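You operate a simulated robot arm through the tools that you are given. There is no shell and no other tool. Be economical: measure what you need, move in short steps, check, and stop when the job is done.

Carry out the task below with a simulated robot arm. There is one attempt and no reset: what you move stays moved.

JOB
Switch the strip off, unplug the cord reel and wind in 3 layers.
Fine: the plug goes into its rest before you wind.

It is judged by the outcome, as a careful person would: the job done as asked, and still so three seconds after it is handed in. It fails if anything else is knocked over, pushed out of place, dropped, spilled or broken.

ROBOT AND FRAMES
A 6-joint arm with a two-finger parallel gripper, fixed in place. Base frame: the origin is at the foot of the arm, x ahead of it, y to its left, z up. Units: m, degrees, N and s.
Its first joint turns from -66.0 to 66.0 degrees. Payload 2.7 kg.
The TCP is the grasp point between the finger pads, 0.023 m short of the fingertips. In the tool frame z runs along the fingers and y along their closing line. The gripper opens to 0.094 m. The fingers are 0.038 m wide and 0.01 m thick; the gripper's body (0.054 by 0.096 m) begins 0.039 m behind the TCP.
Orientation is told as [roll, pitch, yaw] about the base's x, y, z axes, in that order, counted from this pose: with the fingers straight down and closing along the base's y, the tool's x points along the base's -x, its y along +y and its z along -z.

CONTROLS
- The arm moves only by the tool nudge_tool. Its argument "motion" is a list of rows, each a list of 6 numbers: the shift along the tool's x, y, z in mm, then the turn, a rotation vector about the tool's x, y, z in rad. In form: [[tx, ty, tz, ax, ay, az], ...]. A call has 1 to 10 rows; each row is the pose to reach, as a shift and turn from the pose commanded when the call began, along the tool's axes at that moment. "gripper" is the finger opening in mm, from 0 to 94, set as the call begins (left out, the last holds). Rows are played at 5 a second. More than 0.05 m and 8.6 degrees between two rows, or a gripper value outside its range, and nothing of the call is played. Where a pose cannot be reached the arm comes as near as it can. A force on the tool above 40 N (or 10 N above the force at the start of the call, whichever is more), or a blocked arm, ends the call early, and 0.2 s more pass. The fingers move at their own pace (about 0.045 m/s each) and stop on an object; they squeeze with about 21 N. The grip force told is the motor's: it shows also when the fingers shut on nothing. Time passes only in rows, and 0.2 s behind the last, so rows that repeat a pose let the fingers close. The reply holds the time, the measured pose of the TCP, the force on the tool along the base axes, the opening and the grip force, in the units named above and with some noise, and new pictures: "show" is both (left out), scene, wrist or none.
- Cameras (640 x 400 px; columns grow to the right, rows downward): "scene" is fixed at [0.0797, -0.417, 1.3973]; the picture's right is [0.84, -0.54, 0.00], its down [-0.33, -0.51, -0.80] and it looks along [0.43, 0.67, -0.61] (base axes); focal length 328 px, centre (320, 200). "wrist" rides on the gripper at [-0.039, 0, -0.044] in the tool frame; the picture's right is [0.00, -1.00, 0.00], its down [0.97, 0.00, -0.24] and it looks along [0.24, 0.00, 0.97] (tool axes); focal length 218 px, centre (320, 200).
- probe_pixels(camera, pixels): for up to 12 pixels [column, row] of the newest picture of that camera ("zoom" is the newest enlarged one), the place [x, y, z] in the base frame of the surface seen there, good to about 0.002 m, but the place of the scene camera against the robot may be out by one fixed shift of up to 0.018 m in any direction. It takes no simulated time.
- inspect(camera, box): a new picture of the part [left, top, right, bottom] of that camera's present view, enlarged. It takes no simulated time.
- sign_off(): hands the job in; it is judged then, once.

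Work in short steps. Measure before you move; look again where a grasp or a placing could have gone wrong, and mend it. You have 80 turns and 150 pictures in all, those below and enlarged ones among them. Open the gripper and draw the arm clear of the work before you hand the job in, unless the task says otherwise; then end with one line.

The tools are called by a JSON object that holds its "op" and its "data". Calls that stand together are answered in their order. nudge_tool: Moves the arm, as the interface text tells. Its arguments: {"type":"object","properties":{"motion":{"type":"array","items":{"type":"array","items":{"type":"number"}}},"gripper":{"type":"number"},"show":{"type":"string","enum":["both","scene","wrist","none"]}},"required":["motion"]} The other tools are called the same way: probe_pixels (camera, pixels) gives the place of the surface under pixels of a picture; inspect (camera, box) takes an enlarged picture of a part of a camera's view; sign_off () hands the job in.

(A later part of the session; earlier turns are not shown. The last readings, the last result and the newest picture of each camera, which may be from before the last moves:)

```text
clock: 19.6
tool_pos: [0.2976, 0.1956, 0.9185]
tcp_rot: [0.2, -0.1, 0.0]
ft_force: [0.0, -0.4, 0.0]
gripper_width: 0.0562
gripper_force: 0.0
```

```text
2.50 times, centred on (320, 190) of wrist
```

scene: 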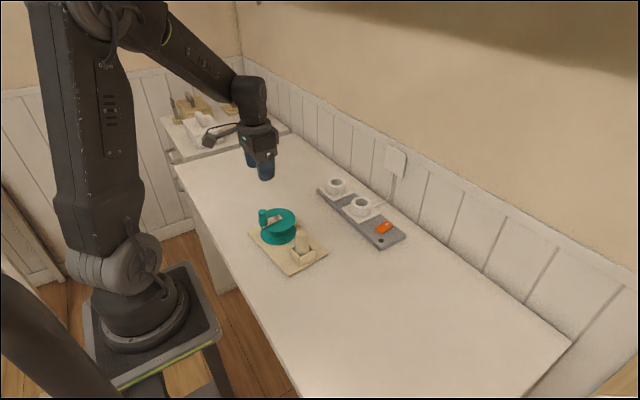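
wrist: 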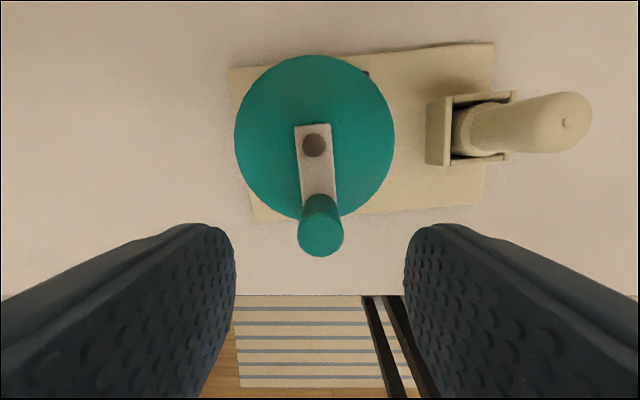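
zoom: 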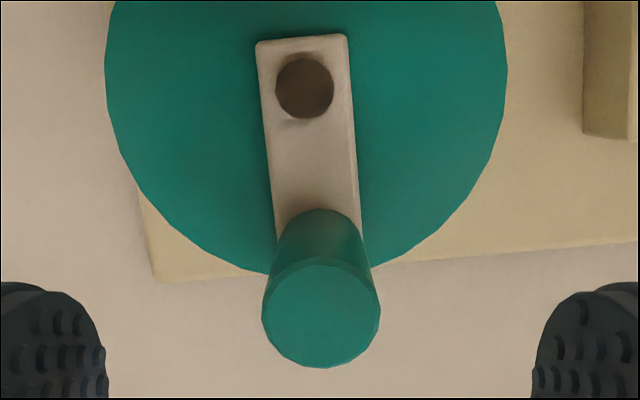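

The handle is at (0.2968, 0.1953) and the hub at (0.337, 0.1988), giving a radius of 40.4 mm at angle 185°. I'll go down to z≈0.861 and grip.

{"op": "nudge_tool", "data": {"motion": [[0, 0, 20, 0, 0, 0], [0, 0, 40, 0, 0, 0], [0, 0, 57, 0, 0, 0], [0, 0, 57, 0, 0, 0]], "show": "wrist"}}

{"op": "nudge_tool", "data": {"motion": [[0, 0, 0, 0, 0, 0], [0, 0, 0, 0, 0, 0], [0, 0, 0, 0, 0, 0], [0, 0, 0, 0, 0, 0]], "gripper": 0}}

```text
clock: 20.6
tool_pos: [0.2972, 0.1968, 0.86]
tcp_rot: [0.1, -0.1, 0.0]
ft_force: [-0.5, 0.0, 0.3]
gripper_width: 0.0558
gripper_force: 0.0
```

wrist: 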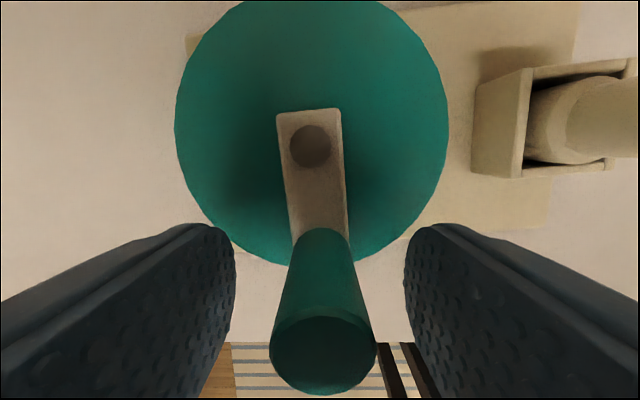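

```text
clock: 21.6
tool_pos: [0.2975, 0.1962, 0.8603]
tcp_rot: [0.0, -0.1, 0.0]
ft_force: [0.0, -0.3, 0.1]
gripper_width: 0.0215
gripper_force: 21.4
```

scene: 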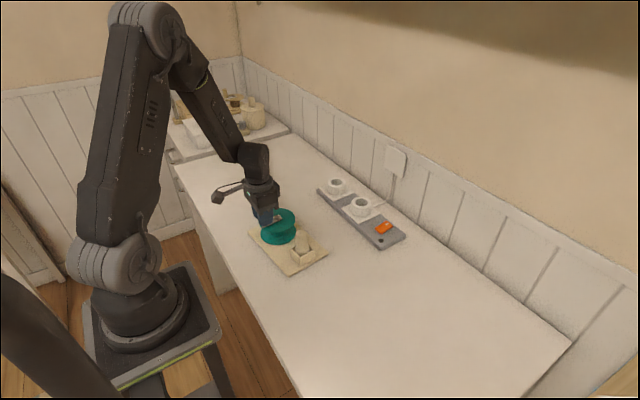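
wrist: 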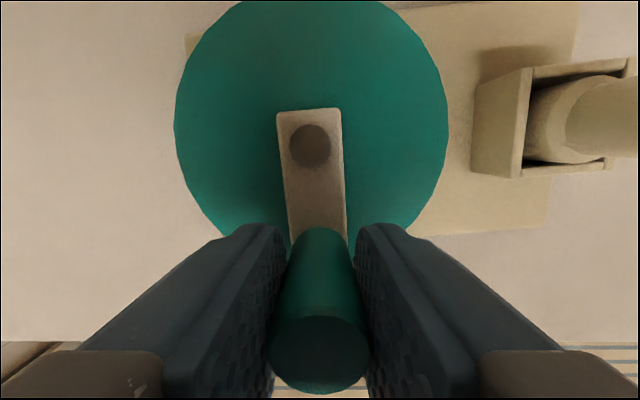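

The handle is gripped at 21.5 mm. I'll test a small 20° clockwise arc, holding the orientation fixed, and check the force.

{"op": "nudge_tool", "data": {"motion": [[0.15, 3.52, 0, 0, 0, 0], [0, 7.04, 0, 0, 0, 0], [-0.46, 10.54, 0, 0, 0, 0], [-1.23, 13.98, 0, 0, 0, 0]], "show": "wrist"}}

```text
clock: 22.6
tool_pos: [0.2982, 0.2085, 0.8601]
tcp_rot: [0.1, 0.0, 0.0]
ft_force: [-1.3, -5.6, 3.9]
gripper_width: 0.0214
gripper_force: 21.1
```

wrist: 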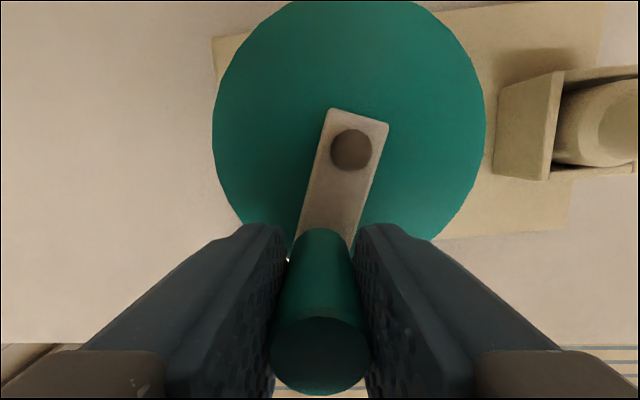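

The crank turns smoothly with about 6 N of drag. I'll continue clockwise for another 80° and check.

{"op": "nudge_tool", "data": {"motion": [[-1.83, 5.33, 0, 0, 0, 0], [-4.39, 10.35, 0, 0, 0, 0], [-7.62, 14.96, 0, 0, 0, 0], [-11.47, 19.09, 0, 0, 0, 0], [-15.85, 22.63, 0, 0, 0, 0], [-20.68, 25.54, 0, 0, 0, 0], [-25.87, 27.74, 0, 0, 0, 0], [-31.31, 29.2, 0, 0, 0, 0], [-36.91, 29.88, 0, 0, 0, 0], [-42.54, 29.79, 0, 0, 0, 0]]}}

{"op": "inspect", "data": {"camera": "scene", "box": [230, 190, 350, 285]}}

```text
clock: 24.8
tool_pos: [0.3408, 0.24, 0.8591]
tcp_rot: [0.1, 0.0, 0.0]
ft_force: [-2.5, 0.2, -2.9]
gripper_width: 0.0213
gripper_force: 21.1
```

scene: 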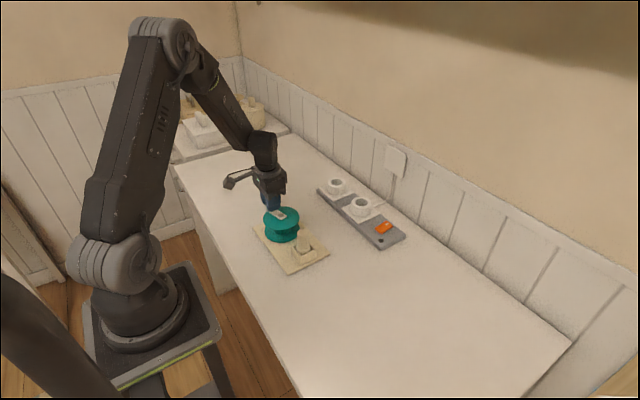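
wrist: 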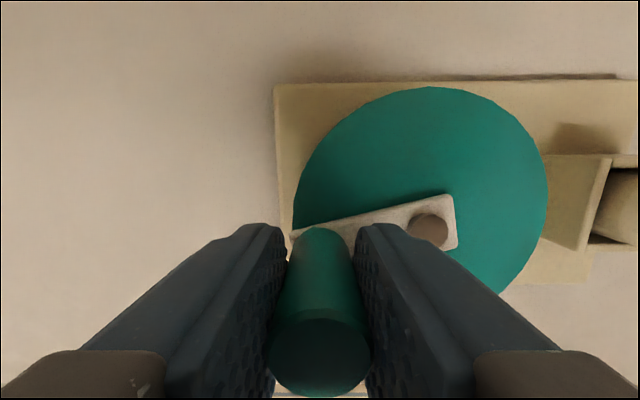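

```text
4.21 times, centred on (290, 238) of scene
```

zoom: 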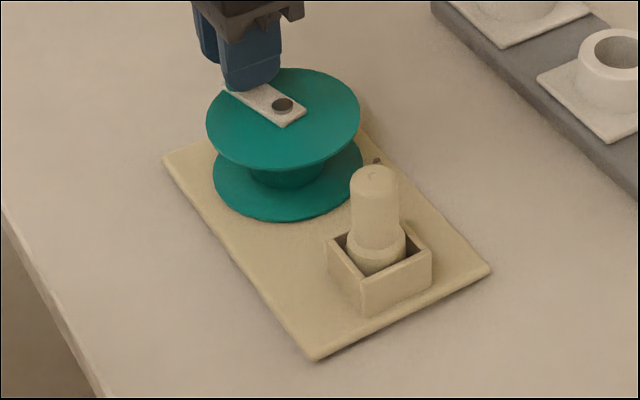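

The reel base has slid and turned slightly: its left corner in the same zoom moved from (142,178) to (163,158). Twisting the handle inside a tight grip likely caused this, so I'll release, lift and measure.

{"op": "nudge_tool", "data": {"motion": [[0, 0, 0, 0, 0, 0], [0, 0, 0, 0, 0, 0], [0, 0, -30, 0, 0, 0], [0, 0, -60, 0, 0, 0], [15, -15, -100, 0, 0, 0], [40, -40, -130, 0, 0, 0], [40, -40, -130, 0, 0, 0]], "gripper": 50}}

{"op": "inspect", "data": {"camera": "scene", "box": [230, 190, 350, 285]}}

```text
clock: 26.4
tool_pos: [0.3016, 0.198, 0.9918]
tcp_rot: [0.1, 0.0, 0.0]
ft_force: [-0.6, -0.8, 0.0]
gripper_width: 0.0499
gripper_force: 0.0
```

scene: 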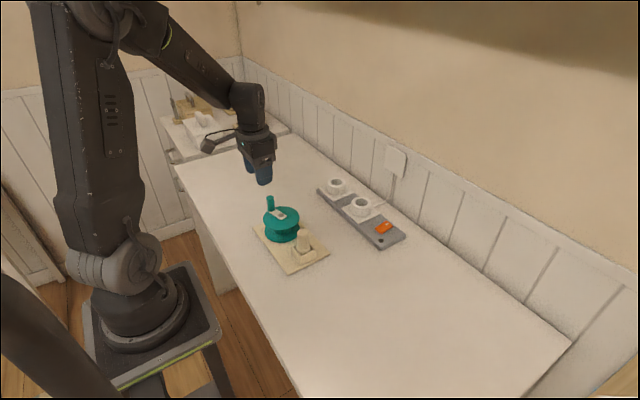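
wrist: 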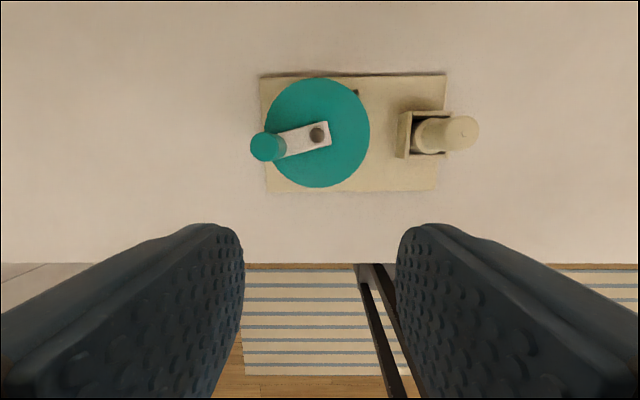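

```text
4.21 times, centred on (290, 238) of scene
```

zoom: 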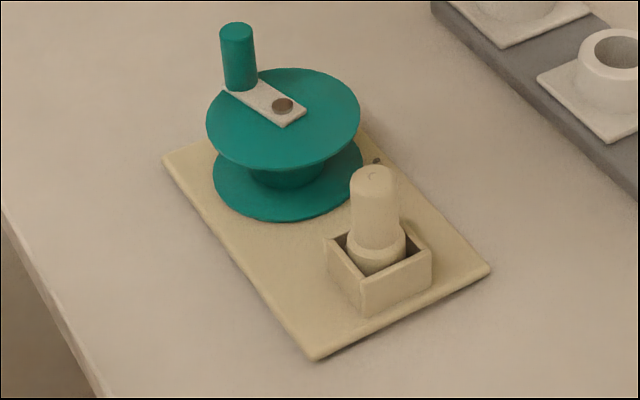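

Released and clear. I'll probe the base corners, hub, handle and plug to find how far the base moved.

{"op": "probe_pixels", "data": {"camera": "wrist", "pixels": [[262, 80], [442, 78], [434, 188], [270, 189], [317, 134], [264, 147], [253, 147], [276, 147], [403, 140], [444, 116], [367, 133], [266, 133]]}}

{"op": "inspect", "data": {"camera": "wrist", "box": [240, 60, 480, 210]}}

```text
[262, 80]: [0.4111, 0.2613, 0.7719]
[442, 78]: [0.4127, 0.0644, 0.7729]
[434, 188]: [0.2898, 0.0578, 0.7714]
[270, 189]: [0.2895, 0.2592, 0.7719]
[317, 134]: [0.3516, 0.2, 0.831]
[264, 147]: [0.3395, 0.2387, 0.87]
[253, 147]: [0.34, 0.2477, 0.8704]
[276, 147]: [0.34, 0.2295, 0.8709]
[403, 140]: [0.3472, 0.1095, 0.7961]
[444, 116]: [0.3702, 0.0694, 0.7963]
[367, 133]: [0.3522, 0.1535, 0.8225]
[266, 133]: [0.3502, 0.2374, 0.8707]
```

```text
2.67 times, centred on (360, 135) of wrist
```

zoom: 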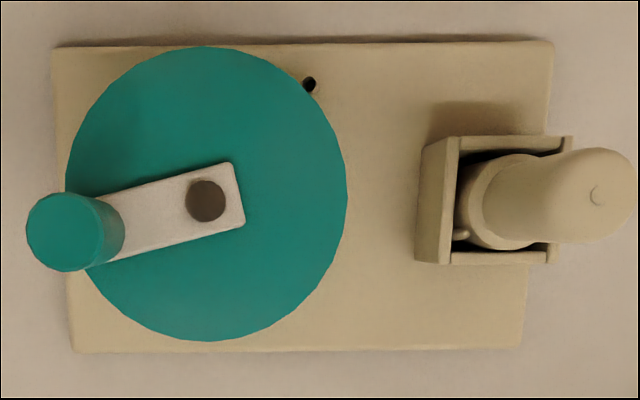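

The hub is now at (0.352, 0.200), about 15 mm in +x, with the base turned about −5°. The crank is at 107.5° with radius 40.5 mm. I'll cage the handle loosely instead and turn the gripper with the crank, starting by yawing −72.5° above the handle.

{"op": "nudge_tool", "data": {"motion": [[-4.2, 4.5, 6, 0, 0, 0.1406], [-8.5, 9, 12, 0, 0, 0.2812], [-12.7, 13.5, 18, 0, 0, 0.4218], [-17, 18, 24, 0, 0, 0.5624], [-21.2, 22.5, 30, 0, 0, 0.703], [-25.5, 27, 36, 0, 0, 0.8436], [-29.7, 31.5, 42, 0, 0, 0.9842], [-34, 36, 48, 0, 0, 1.1248], [-38.2, 40.6, 54, 0, 0, 1.2654], [-38.2, 40.6, 54, 0, 0, 1.2654]], "gripper": 50}}

```text
clock: 28.6
tool_pos: [0.3393, 0.2404, 0.9353]
tcp_rot: [0.1, 0.2, -72.5]
ft_force: [-0.1, 0.6, -0.4]
gripper_width: 0.0499
gripper_force: 0.1
```

scene: 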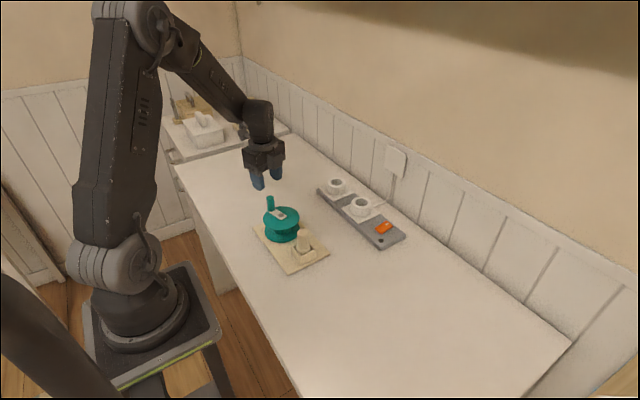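
wrist: 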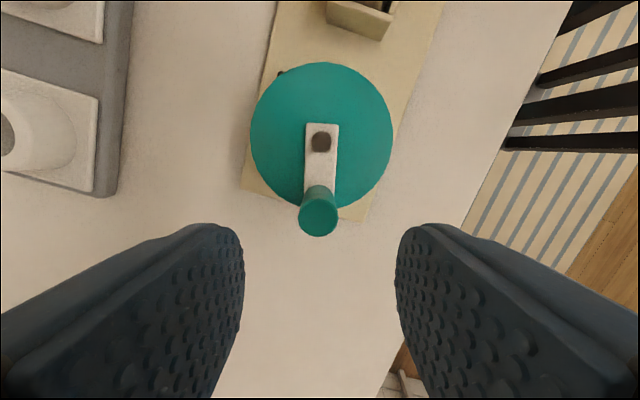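

The crank lines up with the gripper's radial axis. I'll probe the handle and hub for a fine offset.

{"op": "probe_pixels", "data": {"camera": "wrist", "pixels": [[318, 218], [300, 218], [337, 218], [318, 202], [318, 234], [321, 141], [311, 141], [331, 141], [321, 132], [321, 150], [251, 135], [391, 135]]}}

```text
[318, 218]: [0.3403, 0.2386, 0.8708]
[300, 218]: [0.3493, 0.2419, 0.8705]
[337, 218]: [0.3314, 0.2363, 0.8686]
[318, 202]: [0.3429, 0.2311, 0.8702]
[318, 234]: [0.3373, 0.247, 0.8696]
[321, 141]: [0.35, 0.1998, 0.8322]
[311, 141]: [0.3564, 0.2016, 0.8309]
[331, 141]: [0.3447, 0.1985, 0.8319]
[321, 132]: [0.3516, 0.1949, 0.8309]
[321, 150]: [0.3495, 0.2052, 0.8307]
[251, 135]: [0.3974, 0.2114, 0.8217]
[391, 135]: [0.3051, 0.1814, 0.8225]
```

The handle is centred within about 1 mm. I'll go down and close to 25 mm around the 21.4 mm handle as a loose cage.

{"op": "nudge_tool", "data": {"motion": [[0, 0, 25, 0, 0, 0], [0, 0, 50, 0, 0, 0], [0, 0, 75, 0, 0, 0], [0, 0, 75, 0, 0, 0]], "show": "none"}}

{"op": "nudge_tool", "data": {"motion": [[0, 0, 0, 0, 0, 0], [0, 0, 0, 0, 0, 0], [0, 0, 0, 0, 0, 0]], "gripper": 25, "show": "wrist"}}

```text
clock: 29.6
tool_pos: [0.3372, 0.2393, 0.8602]
tcp_rot: [0.0, 0.1, -72.4]
ft_force: [-0.9, 0.0, 0.7]
gripper_width: 0.0501
gripper_force: 0.2
```

```text
clock: 30.4
tool_pos: [0.3365, 0.2411, 0.861]
tcp_rot: [0.0, 0.0, -72.5]
ft_force: [0.3, 0.0, 0.2]
gripper_width: 0.025
gripper_force: 0.3
```

wrist: 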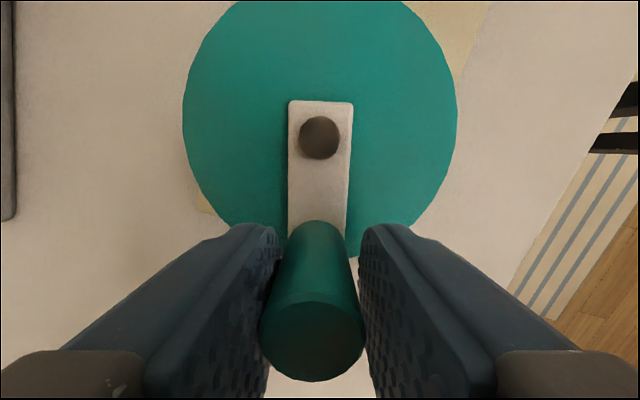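

The cage is free, reading 0 N. I'll test a 42.5° arc, turning the tool with the crank.

{"op": "nudge_tool", "data": {"motion": [[-0.46, 6.21, 0, 0, 0, 0.1484], [-1.84, 12.28, 0, 0, 0, 0.2967], [-4.09, 18.08, 0, 0, 0, 0.4451], [-7.18, 23.49, 0, 0, 0, 0.5934], [-11.03, 28.37, 0, 0, 0, 0.7418]]}}

{"op": "inspect", "data": {"camera": "scene", "box": [230, 190, 350, 285]}}

```text
clock: 31.6
tool_pos: [0.3707, 0.2378, 0.8602]
tcp_rot: [0.0, 0.1, -115.1]
ft_force: [-1.0, -0.4, -0.4]
gripper_width: 0.025
gripper_force: 0.5
```

scene: 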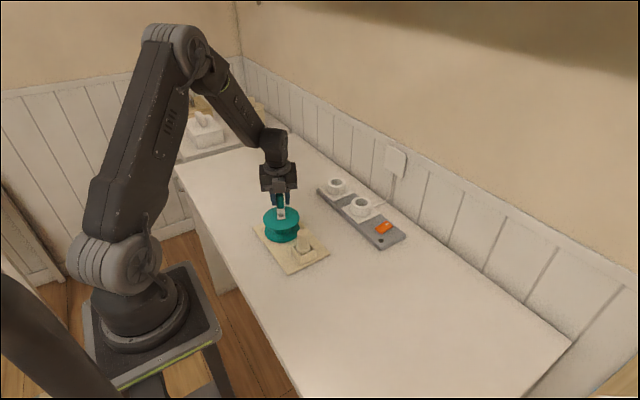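
wrist: 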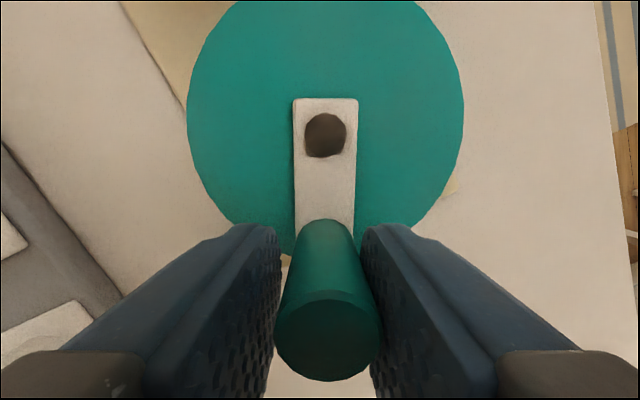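

```text
4.21 times, centred on (290, 238) of scene
```

zoom: 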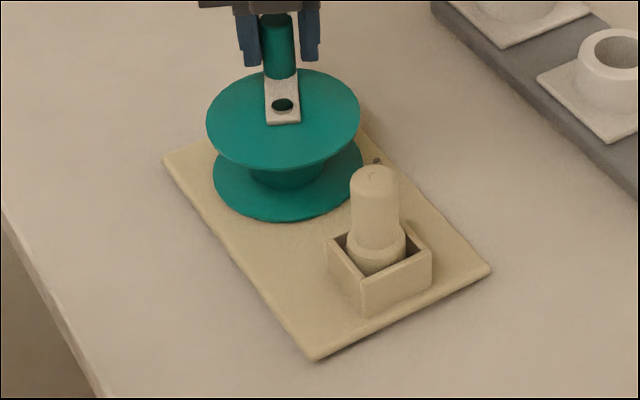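

The base stayed put (same corner pixels), the force is about 1 N and the yaw tracks. I'll continue with 85° arcs.

{"op": "nudge_tool", "data": {"motion": [[-0.46, 6.21, 0, 0, 0, 0.1484], [-1.84, 12.28, 0, 0, 0, 0.2967], [-4.09, 18.08, 0, 0, 0, 0.4451], [-7.18, 23.49, 0, 0, 0, 0.5934], [-11.03, 28.37, 0, 0, 0, 0.7418], [-15.57, 32.64, 0, 0, 0, 0.8901], [-20.68, 36.19, 0, 0, 0, 1.0385], [-26.27, 38.94, 0, 0, 0, 1.1868], [-32.2, 40.84, 0, 0, 0, 1.3352], [-38.34, 41.84, 0, 0, 0, 1.4835]]}}

{"op": "inspect", "data": {"camera": "scene", "box": [230, 190, 350, 285]}}

```text
clock: 33.0
tool_pos: [0.4046, 0.1457, 0.8459]
tcp_rot: [-6.0, 2.6, -159.0]
ft_force: [-1.4, 0.8, 7.6]
gripper_width: 0.026
gripper_force: 0.8
out of reach, approached as far as the arm can: row 3, 4, 5, 6
stopped in row 6: the force on the tool passed its limit (the readings are from after the stop); the commanded pose is now the measured one
```

scene: 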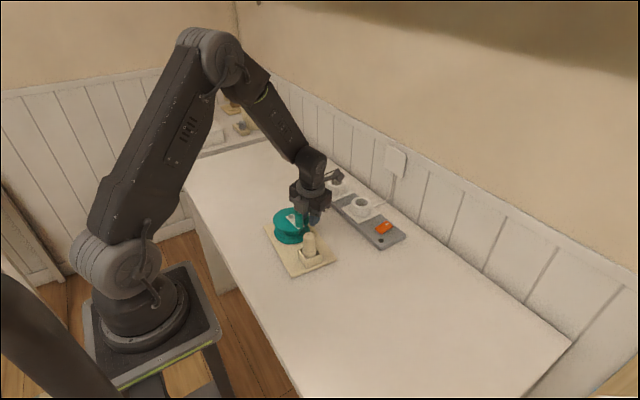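
wrist: 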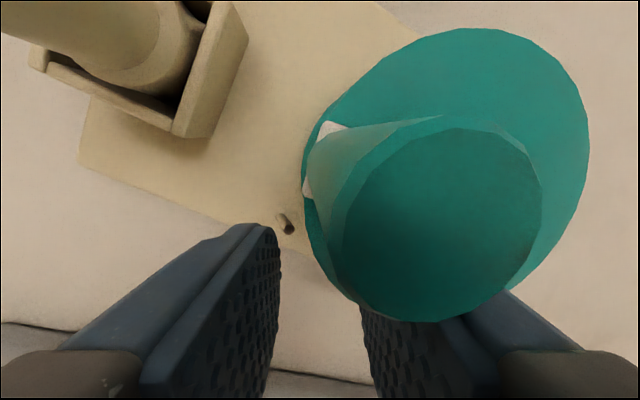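

```text
4.21 times, centred on (290, 238) of scene
```

zoom: 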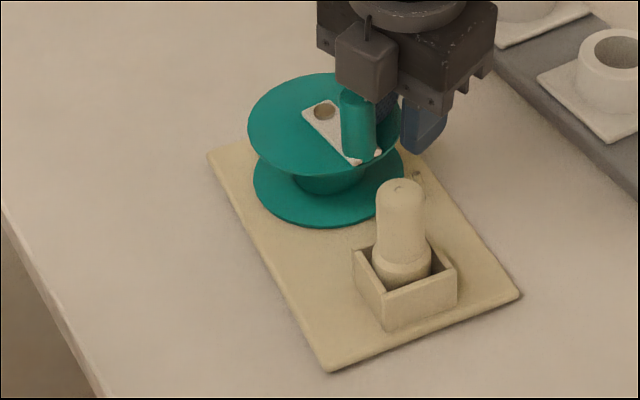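

The wrist hit its yaw limit near −157°, tilted, and pushed the base again. The plug is still in its rest. I'll lift straight up without changing the opening, then level the tool and look.

{"op": "nudge_tool", "data": {"motion": [[0, 0, -15, 0, 0, 0], [0, 0, -35, 0, 0, 0], [0, 0, -60, 0, 0, 0], [0, 0, -100, 0, 0, 0]], "show": "wrist"}}

{"op": "inspect", "data": {"camera": "scene", "box": [230, 180, 350, 285]}}

```text
clock: 34.0
tool_pos: [0.4063, 0.1224, 0.9416]
tcp_rot: [-6.6, 2.4, -158.6]
ft_force: [1.1, 1.1, 0.0]
gripper_width: 0.025
gripper_force: 0.0
out of reach, approached as far as the arm can: row 3, 4
```

wrist: 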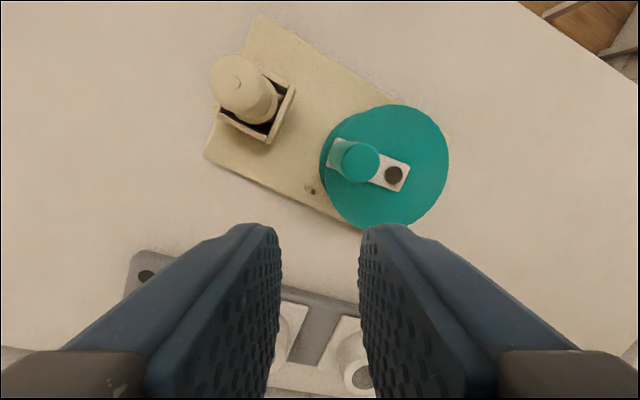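

```text
3.81 times, centred on (290, 232) of scene
```

zoom: 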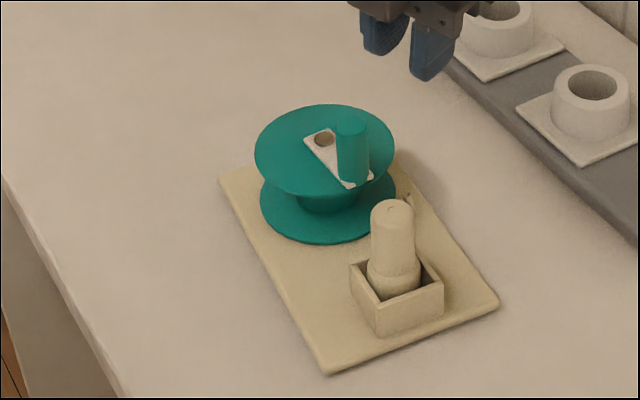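

The plug and reel are intact. I'll probe the new hub, handle and base positions.

{"op": "probe_pixels", "data": {"camera": "wrist", "pixels": [[394, 175], [362, 163], [346, 160], [378, 165], [320, 160], [448, 160], [258, 15], [207, 157], [268, 133], [235, 75]]}}

```text
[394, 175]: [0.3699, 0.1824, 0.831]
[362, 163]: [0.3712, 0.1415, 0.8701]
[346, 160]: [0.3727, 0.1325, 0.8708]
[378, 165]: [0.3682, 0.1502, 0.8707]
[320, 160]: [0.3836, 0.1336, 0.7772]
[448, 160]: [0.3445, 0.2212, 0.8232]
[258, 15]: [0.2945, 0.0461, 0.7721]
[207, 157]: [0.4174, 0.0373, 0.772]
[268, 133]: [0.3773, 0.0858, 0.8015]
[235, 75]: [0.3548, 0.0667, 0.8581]
```

The hub is at (0.370, 0.182), the crank at 271.5°, and the reel has turned about 0.73 of a turn clockwise relative to its base. I'll first level the tool and start yawing back from the limit.

{"op": "nudge_tool", "data": {"motion": [[0, 0, -8, -0.058, -0.021, -0.09], [0, 0, -15, -0.115, -0.042, -0.18], [0, 0, -15, -0.115, -0.042, -0.18]], "show": "none"}}

```text
clock: 34.8
tool_pos: [0.4062, 0.1205, 0.9574]
tcp_rot: [0.8, 0.5, -148.4]
ft_force: [0.4, -0.6, 0.0]
gripper_width: 0.0247
gripper_force: 0.0
```

Nearly level now. I'll trim the tilt, move over the handle (0.371, 0.1415) and yaw back 240° to about +91.5° at height.

{"op": "nudge_tool", "data": {"motion": [[-10, -18, 0, 0.014, -0.0087, 0], [-19, -36.3, 0, 0.014, -0.0087, 0], [-19, -36.3, 0, 0.014, -0.0087, 0]], "gripper": 50, "show": "none"}}

{"op": "nudge_tool", "data": {"motion": [[0, 0, 0, 0, 0, -0.1396], [0, 0, 0, 0, 0, -0.2791], [0, 0, 0, 0, 0, -0.4187], [0, 0, 0, 0, 0, -0.5583], [0, 0, 0, 0, 0, -0.6979], [0, 0, 0, 0, 0, -0.8374], [0, 0, 0, 0, 0, -0.977], [0, 0, 0, 0, 0, -1.1166], [0, 0, 0, 0, 0, -1.2561], [0, 0, 0, 0, 0, -1.3957]], "show": "none"}}

{"op": "nudge_tool", "data": {"motion": [[0, 0, 0, 0, 0, -0.1396], [0, 0, 0, 0, 0, -0.2791], [0, 0, 0, 0, 0, -0.4187], [0, 0, 0, 0, 0, -0.5583], [0, 0, 0, 0, 0, -0.6979], [0, 0, 0, 0, 0, -0.8374], [0, 0, 0, 0, 0, -0.977], [0, 0, 0, 0, 0, -1.1166], [0, 0, 0, 0, 0, -1.2561], [0, 0, 0, 0, 0, -1.3957]], "show": "none"}}

{"op": "nudge_tool", "data": {"motion": [[0, 0, 0, 0, 0, -0.1396], [0, 0, 0, 0, 0, -0.2791], [0, 0, 0, 0, 0, -0.4187], [0, 0, 0, 0, 0, -0.5583], [0, 0, 0, 0, 0, -0.6979], [0, 0, 0, 0, 0, -0.8374], [0, 0, 0, 0, 0, -0.977], [0, 0, 0, 0, 0, -1.1166], [0, 0, 0, 0, 0, -1.2561], [0, 0, 0, 0, 0, -1.3957]]}}

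```text
clock: 35.6
tool_pos: [0.3789, 0.1269, 0.9557]
tcp_rot: [-0.8, 0.0, -148.0]
ft_force: [-0.6, -0.5, 0.3]
gripper_width: 0.0501
gripper_force: 0.2
out of reach, approached as far as the arm can: row 1, 2, 3
```

```text
clock: 37.8
tool_pos: [0.378, 0.1273, 0.9558]
tcp_rot: [0.0, -0.2, -68.5]
ft_force: [-0.5, 0.0, 0.0]
gripper_width: 0.0499
gripper_force: 0.1
```

```text
clock: 40.0
tool_pos: [0.3776, 0.1274, 0.9536]
tcp_rot: [-0.2, 0.0, 11.5]
ft_force: [-0.1, -0.5, -0.2]
gripper_width: 0.0497
gripper_force: 0.0
```

```text
clock: 42.2
tool_pos: [0.3775, 0.1286, 0.956]
tcp_rot: [0.0, 0.1, 91.4]
ft_force: [-0.7, 0.5, 0.0]
gripper_width: 0.0501
gripper_force: 0.0
```

scene: 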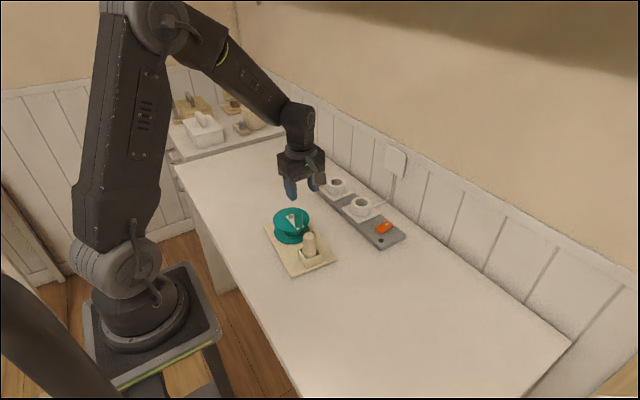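
wrist: 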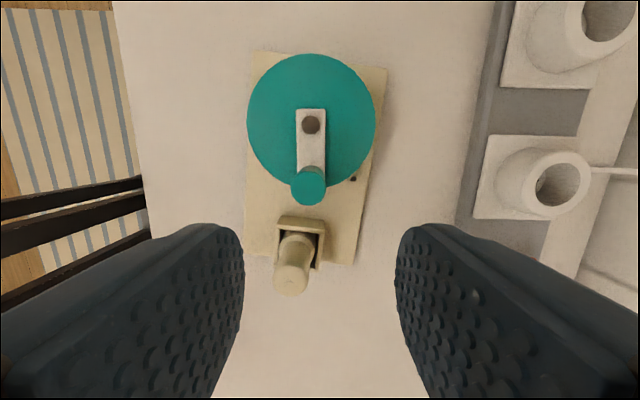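

Yaw +91.4° is reached and the crank is aligned at (308,185). I'll move onto the handle, go down and cage it at 25 mm.

{"op": "nudge_tool", "data": {"motion": [[-13.7, 6.2, 15, 0, 0, 0], [-13.7, 6.2, 45, 0, 0, 0], [-13.7, 6.2, 75, 0, 0, 0], [-13.7, 6.2, 94.5, 0, 0, 0], [-13.7, 6.2, 94.5, 0, 0, 0]], "show": "none"}}

{"op": "nudge_tool", "data": {"motion": [[0, 0, 0, 0, 0, 0], [0, 0, 0, 0, 0, 0], [0, 0, 0, 0, 0, 0]], "gripper": 25, "show": "wrist"}}

{"op": "inspect", "data": {"camera": "scene", "box": [230, 180, 350, 285]}}

```text
clock: 43.4
tool_pos: [0.3707, 0.1418, 0.8602]
tcp_rot: [0.0, 0.1, 91.3]
ft_force: [0.4, 0.3, -0.4]
gripper_width: 0.0501
gripper_force: 0.1
```

```text
clock: 44.2
tool_pos: [0.3713, 0.1432, 0.8612]
tcp_rot: [0.0, 0.0, 91.3]
ft_force: [0.0, -0.4, -0.2]
gripper_width: 0.0249
gripper_force: 0.0
```

wrist: 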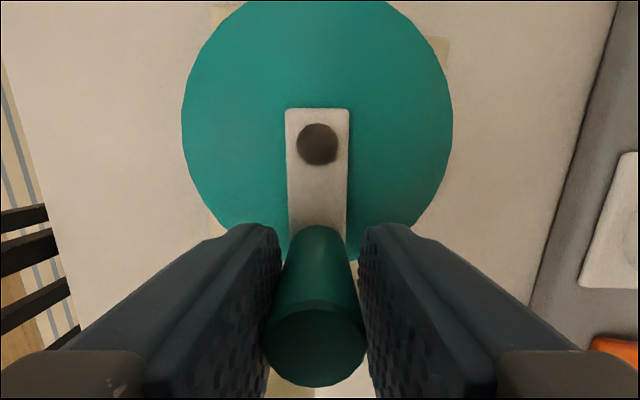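

```text
3.81 times, centred on (290, 232) of scene
```

zoom: 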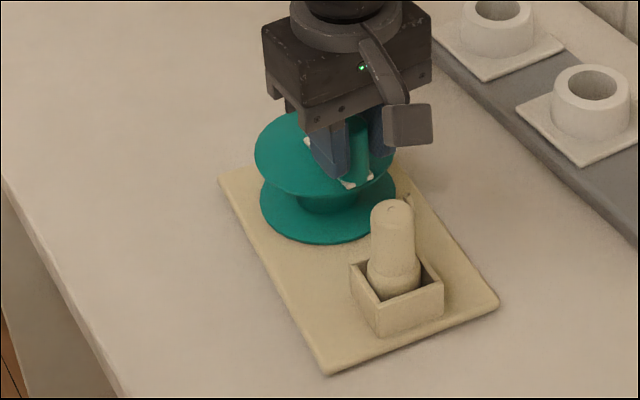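

The cage is well centred, with the base corners in the zoom at (220,180), (328,375) and (498,303). I'll turn 85° clockwise with the tool following.

{"op": "nudge_tool", "data": {"motion": [[-0.45, 6.06, 0, 0, 0, 0.1484], [-1.79, 11.99, 0, 0, 0, 0.2967], [-3.99, 17.65, 0, 0, 0, 0.4451], [-7.01, 22.93, 0, 0, 0, 0.5934], [-10.77, 27.7, 0, 0, 0, 0.7418], [-15.2, 31.86, 0, 0, 0, 0.8901], [-20.19, 35.33, 0, 0, 0, 1.0385], [-25.64, 38.02, 0, 0, 0, 1.1868], [-31.43, 39.87, 0, 0, 0, 1.3352], [-37.43, 40.84, 0, 0, 0, 1.4835]], "show": "wrist"}}

{"op": "inspect", "data": {"camera": "scene", "box": [230, 180, 350, 285]}}

```text
clock: 46.4
tool_pos: [0.3314, 0.1774, 0.861]
tcp_rot: [0.0, 0.1, 6.2]
ft_force: [0.3, -1.4, -0.3]
gripper_width: 0.0254
gripper_force: 0.7
```

wrist: 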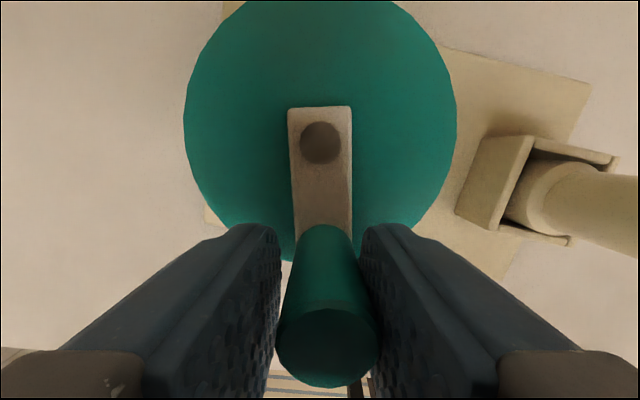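

```text
3.81 times, centred on (290, 232) of scene
```

zoom: 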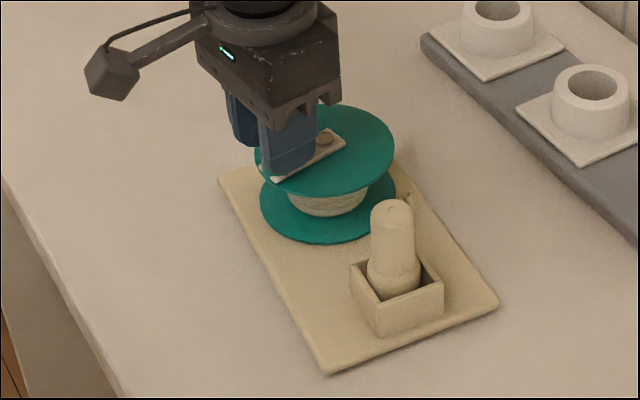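

A cord layer has appeared on the drum after about one turn, so clockwise winds it in and each turn is about one layer. The base has not moved. I'll continue 85° and then 42.5°, staying inside the yaw limit.

{"op": "nudge_tool", "data": {"motion": [[-0.45, 6.06, 0, 0, 0, 0.1484], [-1.79, 11.99, 0, 0, 0, 0.2967], [-3.99, 17.65, 0, 0, 0, 0.4451], [-7.01, 22.93, 0, 0, 0, 0.5934], [-10.77, 27.7, 0, 0, 0, 0.7418], [-15.2, 31.86, 0, 0, 0, 0.8901], [-20.19, 35.33, 0, 0, 0, 1.0385], [-25.64, 38.02, 0, 0, 0, 1.1868], [-31.43, 39.87, 0, 0, 0, 1.3352], [-37.43, 40.84, 0, 0, 0, 1.4835]], "show": "wrist"}}

{"op": "nudge_tool", "data": {"motion": [[-0.45, 6.06, 0, 0, 0, 0.1484], [-1.79, 11.99, 0, 0, 0, 0.2967], [-3.99, 17.65, 0, 0, 0, 0.4451], [-7.01, 22.93, 0, 0, 0, 0.5934], [-10.77, 27.7, 0, 0, 0, 0.7418]], "show": "wrist"}}

{"op": "inspect", "data": {"camera": "scene", "box": [230, 180, 350, 285]}}

```text
clock: 48.6
tool_pos: [0.3642, 0.2221, 0.8617]
tcp_rot: [0.1, 0.0, -78.9]
ft_force: [-0.6, -0.7, 0.8]
gripper_width: 0.0251
gripper_force: 0.4
```

wrist: 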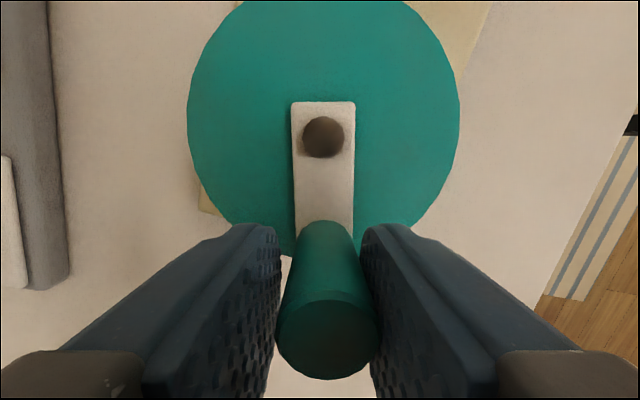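

```text
clock: 49.8
tool_pos: [0.3924, 0.216, 0.8596]
tcp_rot: [0.0, -0.1, -121.3]
ft_force: [-0.1, 0.1, 0.5]
gripper_width: 0.0256
gripper_force: 0.2
```

wrist: 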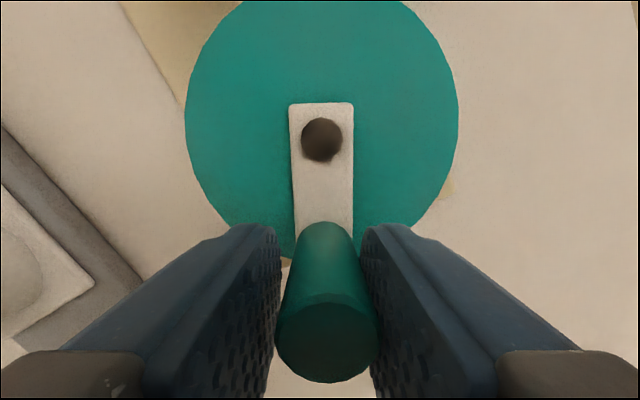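

```text
3.81 times, centred on (290, 232) of scene
```

zoom: 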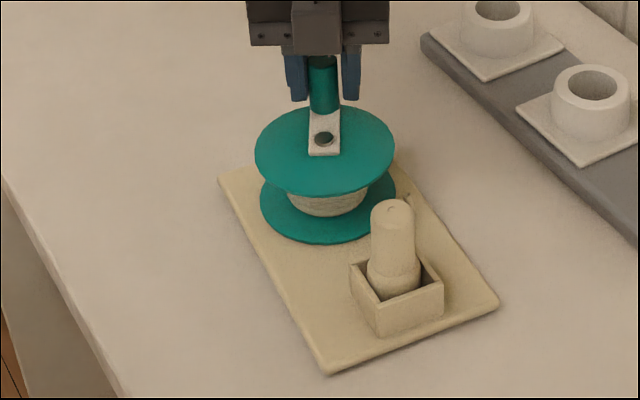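

Total is about 477° and the base has not moved. I'll open, lift 50 mm, yaw back 180° (the gripper is symmetric), come down and cage again.

{"op": "nudge_tool", "data": {"motion": [[0, -1.8, 0, 0, 0, 0], [0, -1.8, 0, 0, 0, 0], [0, -1.8, -25, 0, 0, 0], [0, -1.8, -50, 0, 0, 0], [0, -1.8, -50, 0, 0, -0.1484], [0, -1.8, -50, 0, 0, -0.2967], [0, -1.8, -50, 0, 0, -0.4451], [0, -1.8, -50, 0, 0, -0.5934], [0, -1.8, -50, 0, 0, -0.7418], [0, -1.8, -50, 0, 0, -0.8901]], "gripper": 50, "show": "none"}}

{"op": "nudge_tool", "data": {"motion": [[0, 0, 0, 0, 0, -0.1484], [0, 0, 0, 0, 0, -0.2967], [0, 0, 0, 0, 0, -0.4451], [0, 0, 0, 0, 0, -0.5934], [0, 0, 0, 0, 0, -0.7418], [0, 0, 0, 0, 0, -0.8901], [0, 0, 0, 0, 0, -1.0385], [0, 0, 0, 0, 0, -1.1868], [0, 0, 0, 0, 0, -1.3352], [0, 0, 0, 0, 0, -1.4835]], "show": "none"}}

{"op": "nudge_tool", "data": {"motion": [[0, 0, 0, 0, 0, -0.1484], [0, 0, 0, 0, 0, -0.2967], [0, 0, 0, 0, 0, -0.4451], [0, 0, 0, 0, 0, -0.5934], [0, 0, 0, 0, 0, -0.768], [0, 0, 0, 0, 0, -0.768]], "show": "wrist"}}

```text
clock: 52.0
tool_pos: [0.3899, 0.2179, 0.9107]
tcp_rot: [0.0, -0.1, -70.0]
ft_force: [0.0, 0.8, -0.2]
gripper_width: 0.0501
gripper_force: 0.0
```

```text
clock: 54.2
tool_pos: [0.3929, 0.2182, 0.9092]
tcp_rot: [-0.1, -0.1, 14.9]
ft_force: [0.2, -0.8, -1.0]
gripper_width: 0.0498
gripper_force: 0.0
```

```text
refused: row 5 steps farther than a row can; nothing moved
```

One row was too large. I'll send that last 44° in smaller steps.

{"op": "nudge_tool", "data": {"motion": [[0, 0, 0, 0, 0, -0.128], [0, 0, 0, 0, 0, -0.256], [0, 0, 0, 0, 0, -0.384], [0, 0, 0, 0, 0, -0.512], [0, 0, 0, 0, 0, -0.64], [0, 0, 0, 0, 0, -0.768], [0, 0, 0, 0, 0, -0.768]], "show": "wrist"}}

```text
clock: 55.8
tool_pos: [0.3917, 0.2187, 0.9116]
tcp_rot: [0.0, 0.0, 59.0]
ft_force: [0.0, 0.7, -0.1]
gripper_width: 0.05
gripper_force: 0.1
```

wrist: 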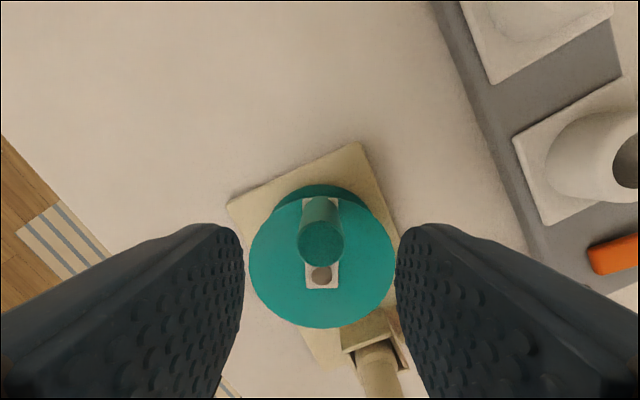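

The handle at (321,245) and hub at (320,275) line up. I'll go down 50 mm and cage, then turn 85° in the flipped frame.

{"op": "nudge_tool", "data": {"motion": [[0, 0, 25, 0, 0, 0], [0, 0, 50, 0, 0, 0], [0, 0, 50, 0, 0, 0]], "show": "none"}}

{"op": "nudge_tool", "data": {"motion": [[0, 0, 0, 0, 0, 0], [0, 0, 0, 0, 0, 0], [0, 0, 0, 0, 0, 0]], "gripper": 25, "show": "none"}}

{"op": "nudge_tool", "data": {"motion": [[0.45, -6.06, 0, 0, 0, 0.1484], [1.79, -11.99, 0, 0, 0, 0.2967], [3.99, -17.65, 0, 0, 0, 0.4451], [7.01, -22.93, 0, 0, 0, 0.5934], [10.77, -27.7, 0, 0, 0, 0.7418], [15.2, -31.86, 0, 0, 0, 0.8901], [20.19, -35.33, 0, 0, 0, 1.0385], [25.64, -38.02, 0, 0, 0, 1.1868], [31.43, -39.87, 0, 0, 0, 1.3352], [37.43, -40.84, 0, 0, 0, 1.4835]], "show": "wrist"}}

{"op": "inspect", "data": {"camera": "scene", "box": [230, 180, 350, 285]}}

```text
clock: 56.6
tool_pos: [0.3926, 0.2168, 0.86]
tcp_rot: [0.0, -0.1, 58.8]
ft_force: [-0.2, -0.5, -0.2]
gripper_width: 0.0498
gripper_force: 0.0
```

```text
clock: 57.4
tool_pos: [0.3914, 0.2175, 0.8618]
tcp_rot: [0.0, 0.0, 58.7]
ft_force: [-0.1, -0.3, 0.5]
gripper_width: 0.0249
gripper_force: 0.0
```

```text
clock: 59.6
tool_pos: [0.4072, 0.1651, 0.8602]
tcp_rot: [0.1, 0.0, -26.3]
ft_force: [0.7, 1.3, -0.9]
gripper_width: 0.0254
gripper_force: 0.1
```

wrist: 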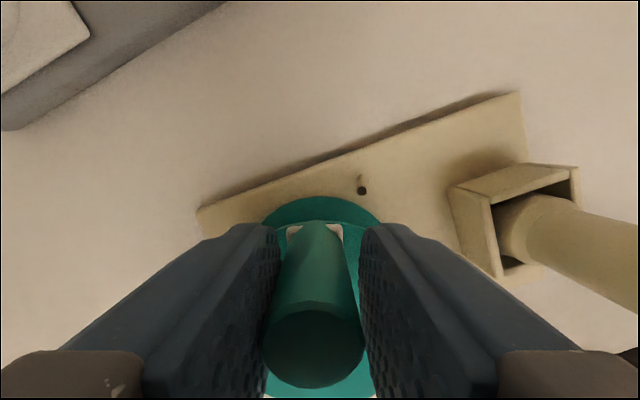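

```text
3.81 times, centred on (290, 232) of scene
```

zoom: 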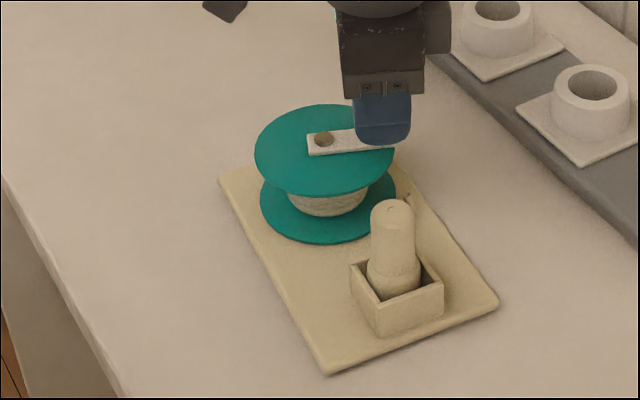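

That works: the base is unmoved and the force is about 1 N. I'll do another 85°, then open, lift and start the yaw return.

{"op": "nudge_tool", "data": {"motion": [[0.45, -6.06, 0, 0, 0, 0.1484], [1.79, -11.99, 0, 0, 0, 0.2967], [3.99, -17.65, 0, 0, 0, 0.4451], [7.01, -22.93, 0, 0, 0, 0.5934], [10.77, -27.7, 0, 0, 0, 0.7418], [15.2, -31.86, 0, 0, 0, 0.8901], [20.19, -35.33, 0, 0, 0, 1.0385], [25.64, -38.02, 0, 0, 0, 1.1868], [31.43, -39.87, 0, 0, 0, 1.3352], [37.43, -40.84, 0, 0, 0, 1.4835]], "show": "wrist"}}

{"op": "inspect", "data": {"camera": "scene", "box": [230, 180, 350, 285]}}

```text
clock: 61.8
tool_pos: [0.3548, 0.1449, 0.8611]
tcp_rot: [0.1, 0.0, -111.3]
ft_force: [1.1, 0.3, 1.1]
gripper_width: 0.0254
gripper_force: 0.1
```

wrist: 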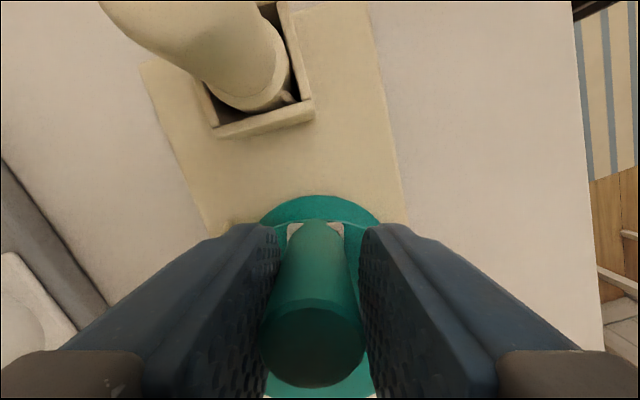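

```text
3.81 times, centred on (290, 232) of scene
```

zoom: 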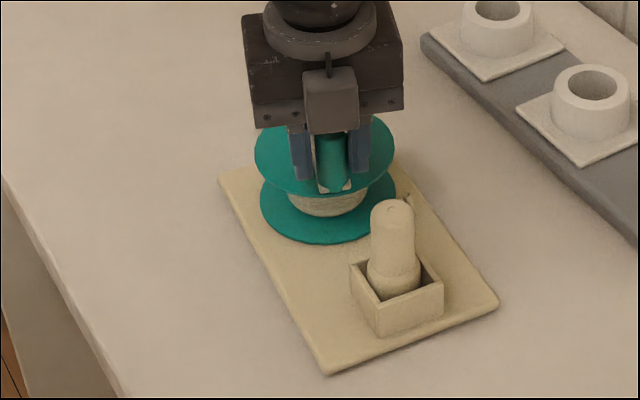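

Total is about 647°. I'll do the return again: open, lift, yaw +180°, come down and cage.

{"op": "nudge_tool", "data": {"motion": [[0, 1.6, 0, 0, 0, 0], [0, 1.6, 0, 0, 0, 0], [0, 1.6, -25, 0, 0, 0], [0, 1.6, -50, 0, 0, 0], [0, 1.6, -50, 0, 0, -0.1484], [0, 1.6, -50, 0, 0, -0.2967], [0, 1.6, -50, 0, 0, -0.4451], [0, 1.6, -50, 0, 0, -0.5934], [0, 1.6, -50, 0, 0, -0.7418], [0, 1.6, -50, 0, 0, -0.8901]], "gripper": 50, "show": "none"}}

{"op": "nudge_tool", "data": {"motion": [[0, 0, 0, 0, 0, -0.1484], [0, 0, 0, 0, 0, -0.2967], [0, 0, 0, 0, 0, -0.4451], [0, 0, 0, 0, 0, -0.5934], [0, 0, 0, 0, 0, -0.7418], [0, 0, 0, 0, 0, -0.8901], [0, 0, 0, 0, 0, -1.0385], [0, 0, 0, 0, 0, -1.1868], [0, 0, 0, 0, 0, -1.3352], [0, 0, 0, 0, 0, -1.4835]], "show": "none"}}

{"op": "nudge_tool", "data": {"motion": [[0, 0, 0, 0, 0, -0.128], [0, 0, 0, 0, 0, -0.256], [0, 0, 0, 0, 0, -0.384], [0, 0, 0, 0, 0, -0.512], [0, 0, 0, 0, 0, -0.64], [0, 0, 0, 0, 0, -0.768], [0, 0, 0, 0, 0, -0.768]]}}

{"op": "inspect", "data": {"camera": "scene", "box": [260, 195, 320, 245]}}

```text
clock: 64.0
tool_pos: [0.3565, 0.1451, 0.9106]
tcp_rot: [0.0, -0.1, -60.0]
ft_force: [-0.1, -0.6, 0.4]
gripper_width: 0.0503
gripper_force: 0.1
```

```text
clock: 66.2
tool_pos: [0.356, 0.1443, 0.9109]
tcp_rot: [-0.1, 0.0, 25.0]
ft_force: [0.5, 0.0, 0.5]
gripper_width: 0.0499
gripper_force: 0.1
```

```text
clock: 67.8
tool_pos: [0.3562, 0.1448, 0.9118]
tcp_rot: [-0.1, 0.0, 68.9]
ft_force: [0.3, 1.0, -0.4]
gripper_width: 0.0496
gripper_force: 0.0
```

scene: 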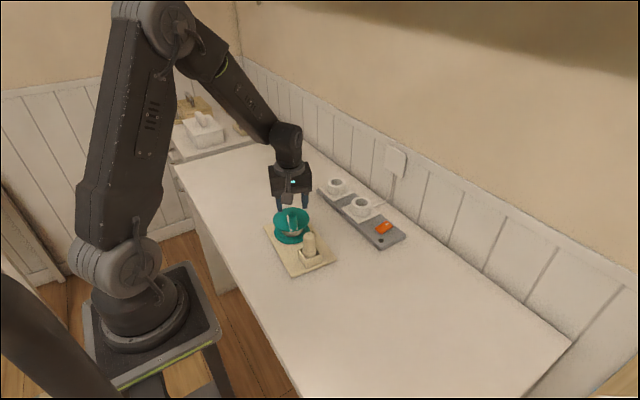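
wrist: 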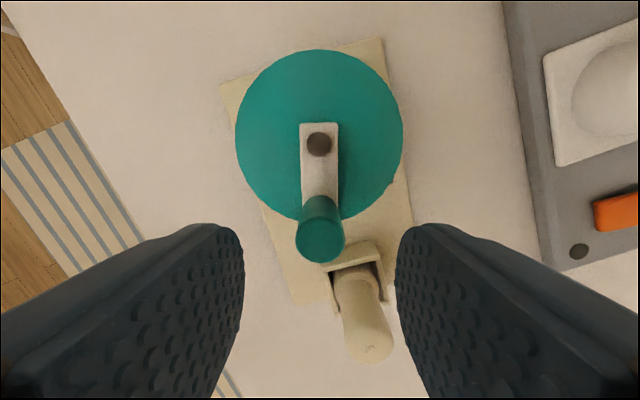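

```text
8.00 times, centred on (290, 220) of scene
```

zoom: 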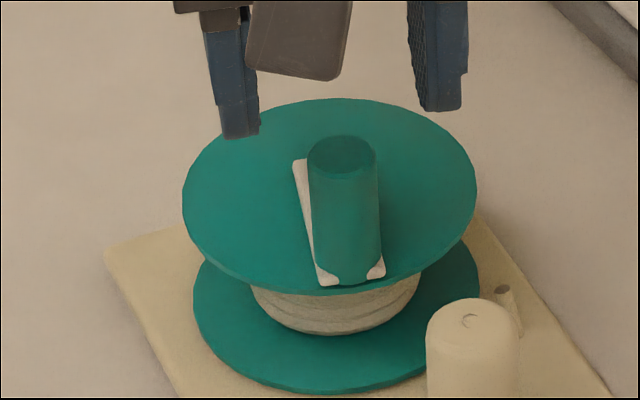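

The handle and hub are aligned and the fingers clear the plug. I'll go down, cage, and wind 85° with normal signs.

{"op": "nudge_tool", "data": {"motion": [[0, 0, 25, 0, 0, 0], [0, 0, 50, 0, 0, 0], [0, 0, 50, 0, 0, 0]], "show": "none"}}

{"op": "nudge_tool", "data": {"motion": [[0, 0, 0, 0, 0, 0], [0, 0, 0, 0, 0, 0], [0, 0, 0, 0, 0, 0]], "gripper": 25, "show": "none"}}

{"op": "nudge_tool", "data": {"motion": [[-0.45, 6.06, 0, 0, 0, 0.1484], [-1.79, 11.99, 0, 0, 0, 0.2967], [-3.99, 17.65, 0, 0, 0, 0.4451], [-7.01, 22.93, 0, 0, 0, 0.5934], [-10.77, 27.7, 0, 0, 0, 0.7418], [-15.2, 31.86, 0, 0, 0, 0.8901], [-20.19, 35.33, 0, 0, 0, 1.0385], [-25.64, 38.02, 0, 0, 0, 1.1868], [-31.43, 39.87, 0, 0, 0, 1.3352], [-37.43, 40.84, 0, 0, 0, 1.4835]], "show": "wrist"}}

{"op": "inspect", "data": {"camera": "scene", "box": [230, 180, 350, 285]}}

```text
clock: 68.6
tool_pos: [0.3558, 0.1433, 0.8616]
tcp_rot: [-0.1, 0.0, 68.8]
ft_force: [-0.4, -0.5, 0.2]
gripper_width: 0.05
gripper_force: 0.2
```

```text
clock: 69.4
tool_pos: [0.3558, 0.1434, 0.8618]
tcp_rot: [0.0, 0.0, 68.8]
ft_force: [-0.1, 0.3, 0.6]
gripper_width: 0.0249
gripper_force: 0.0
```

```text
clock: 71.6
tool_pos: [0.3315, 0.1938, 0.8609]
tcp_rot: [0.0, 0.0, -16.3]
ft_force: [0.2, -1.2, -0.1]
gripper_width: 0.0253
gripper_force: 0.1
```

wrist: 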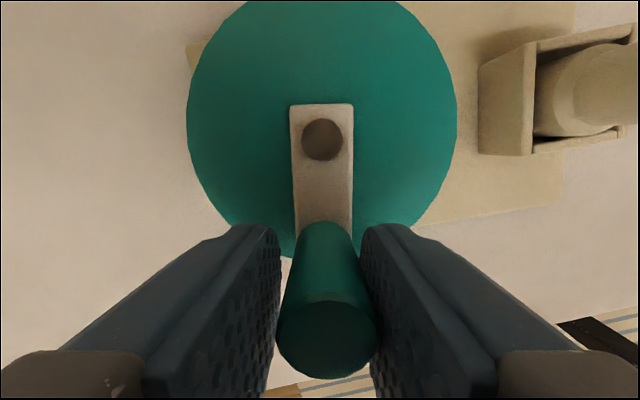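

```text
3.81 times, centred on (290, 232) of scene
```

zoom: 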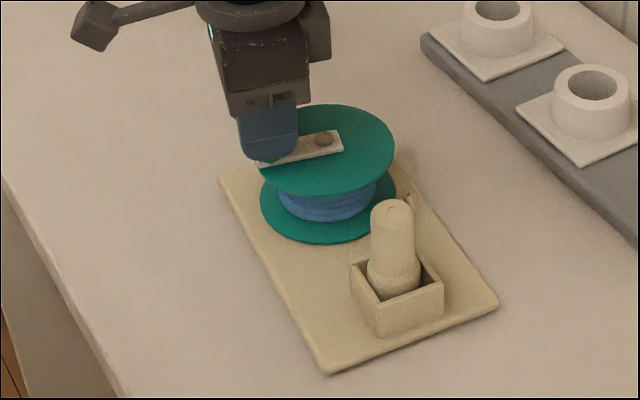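

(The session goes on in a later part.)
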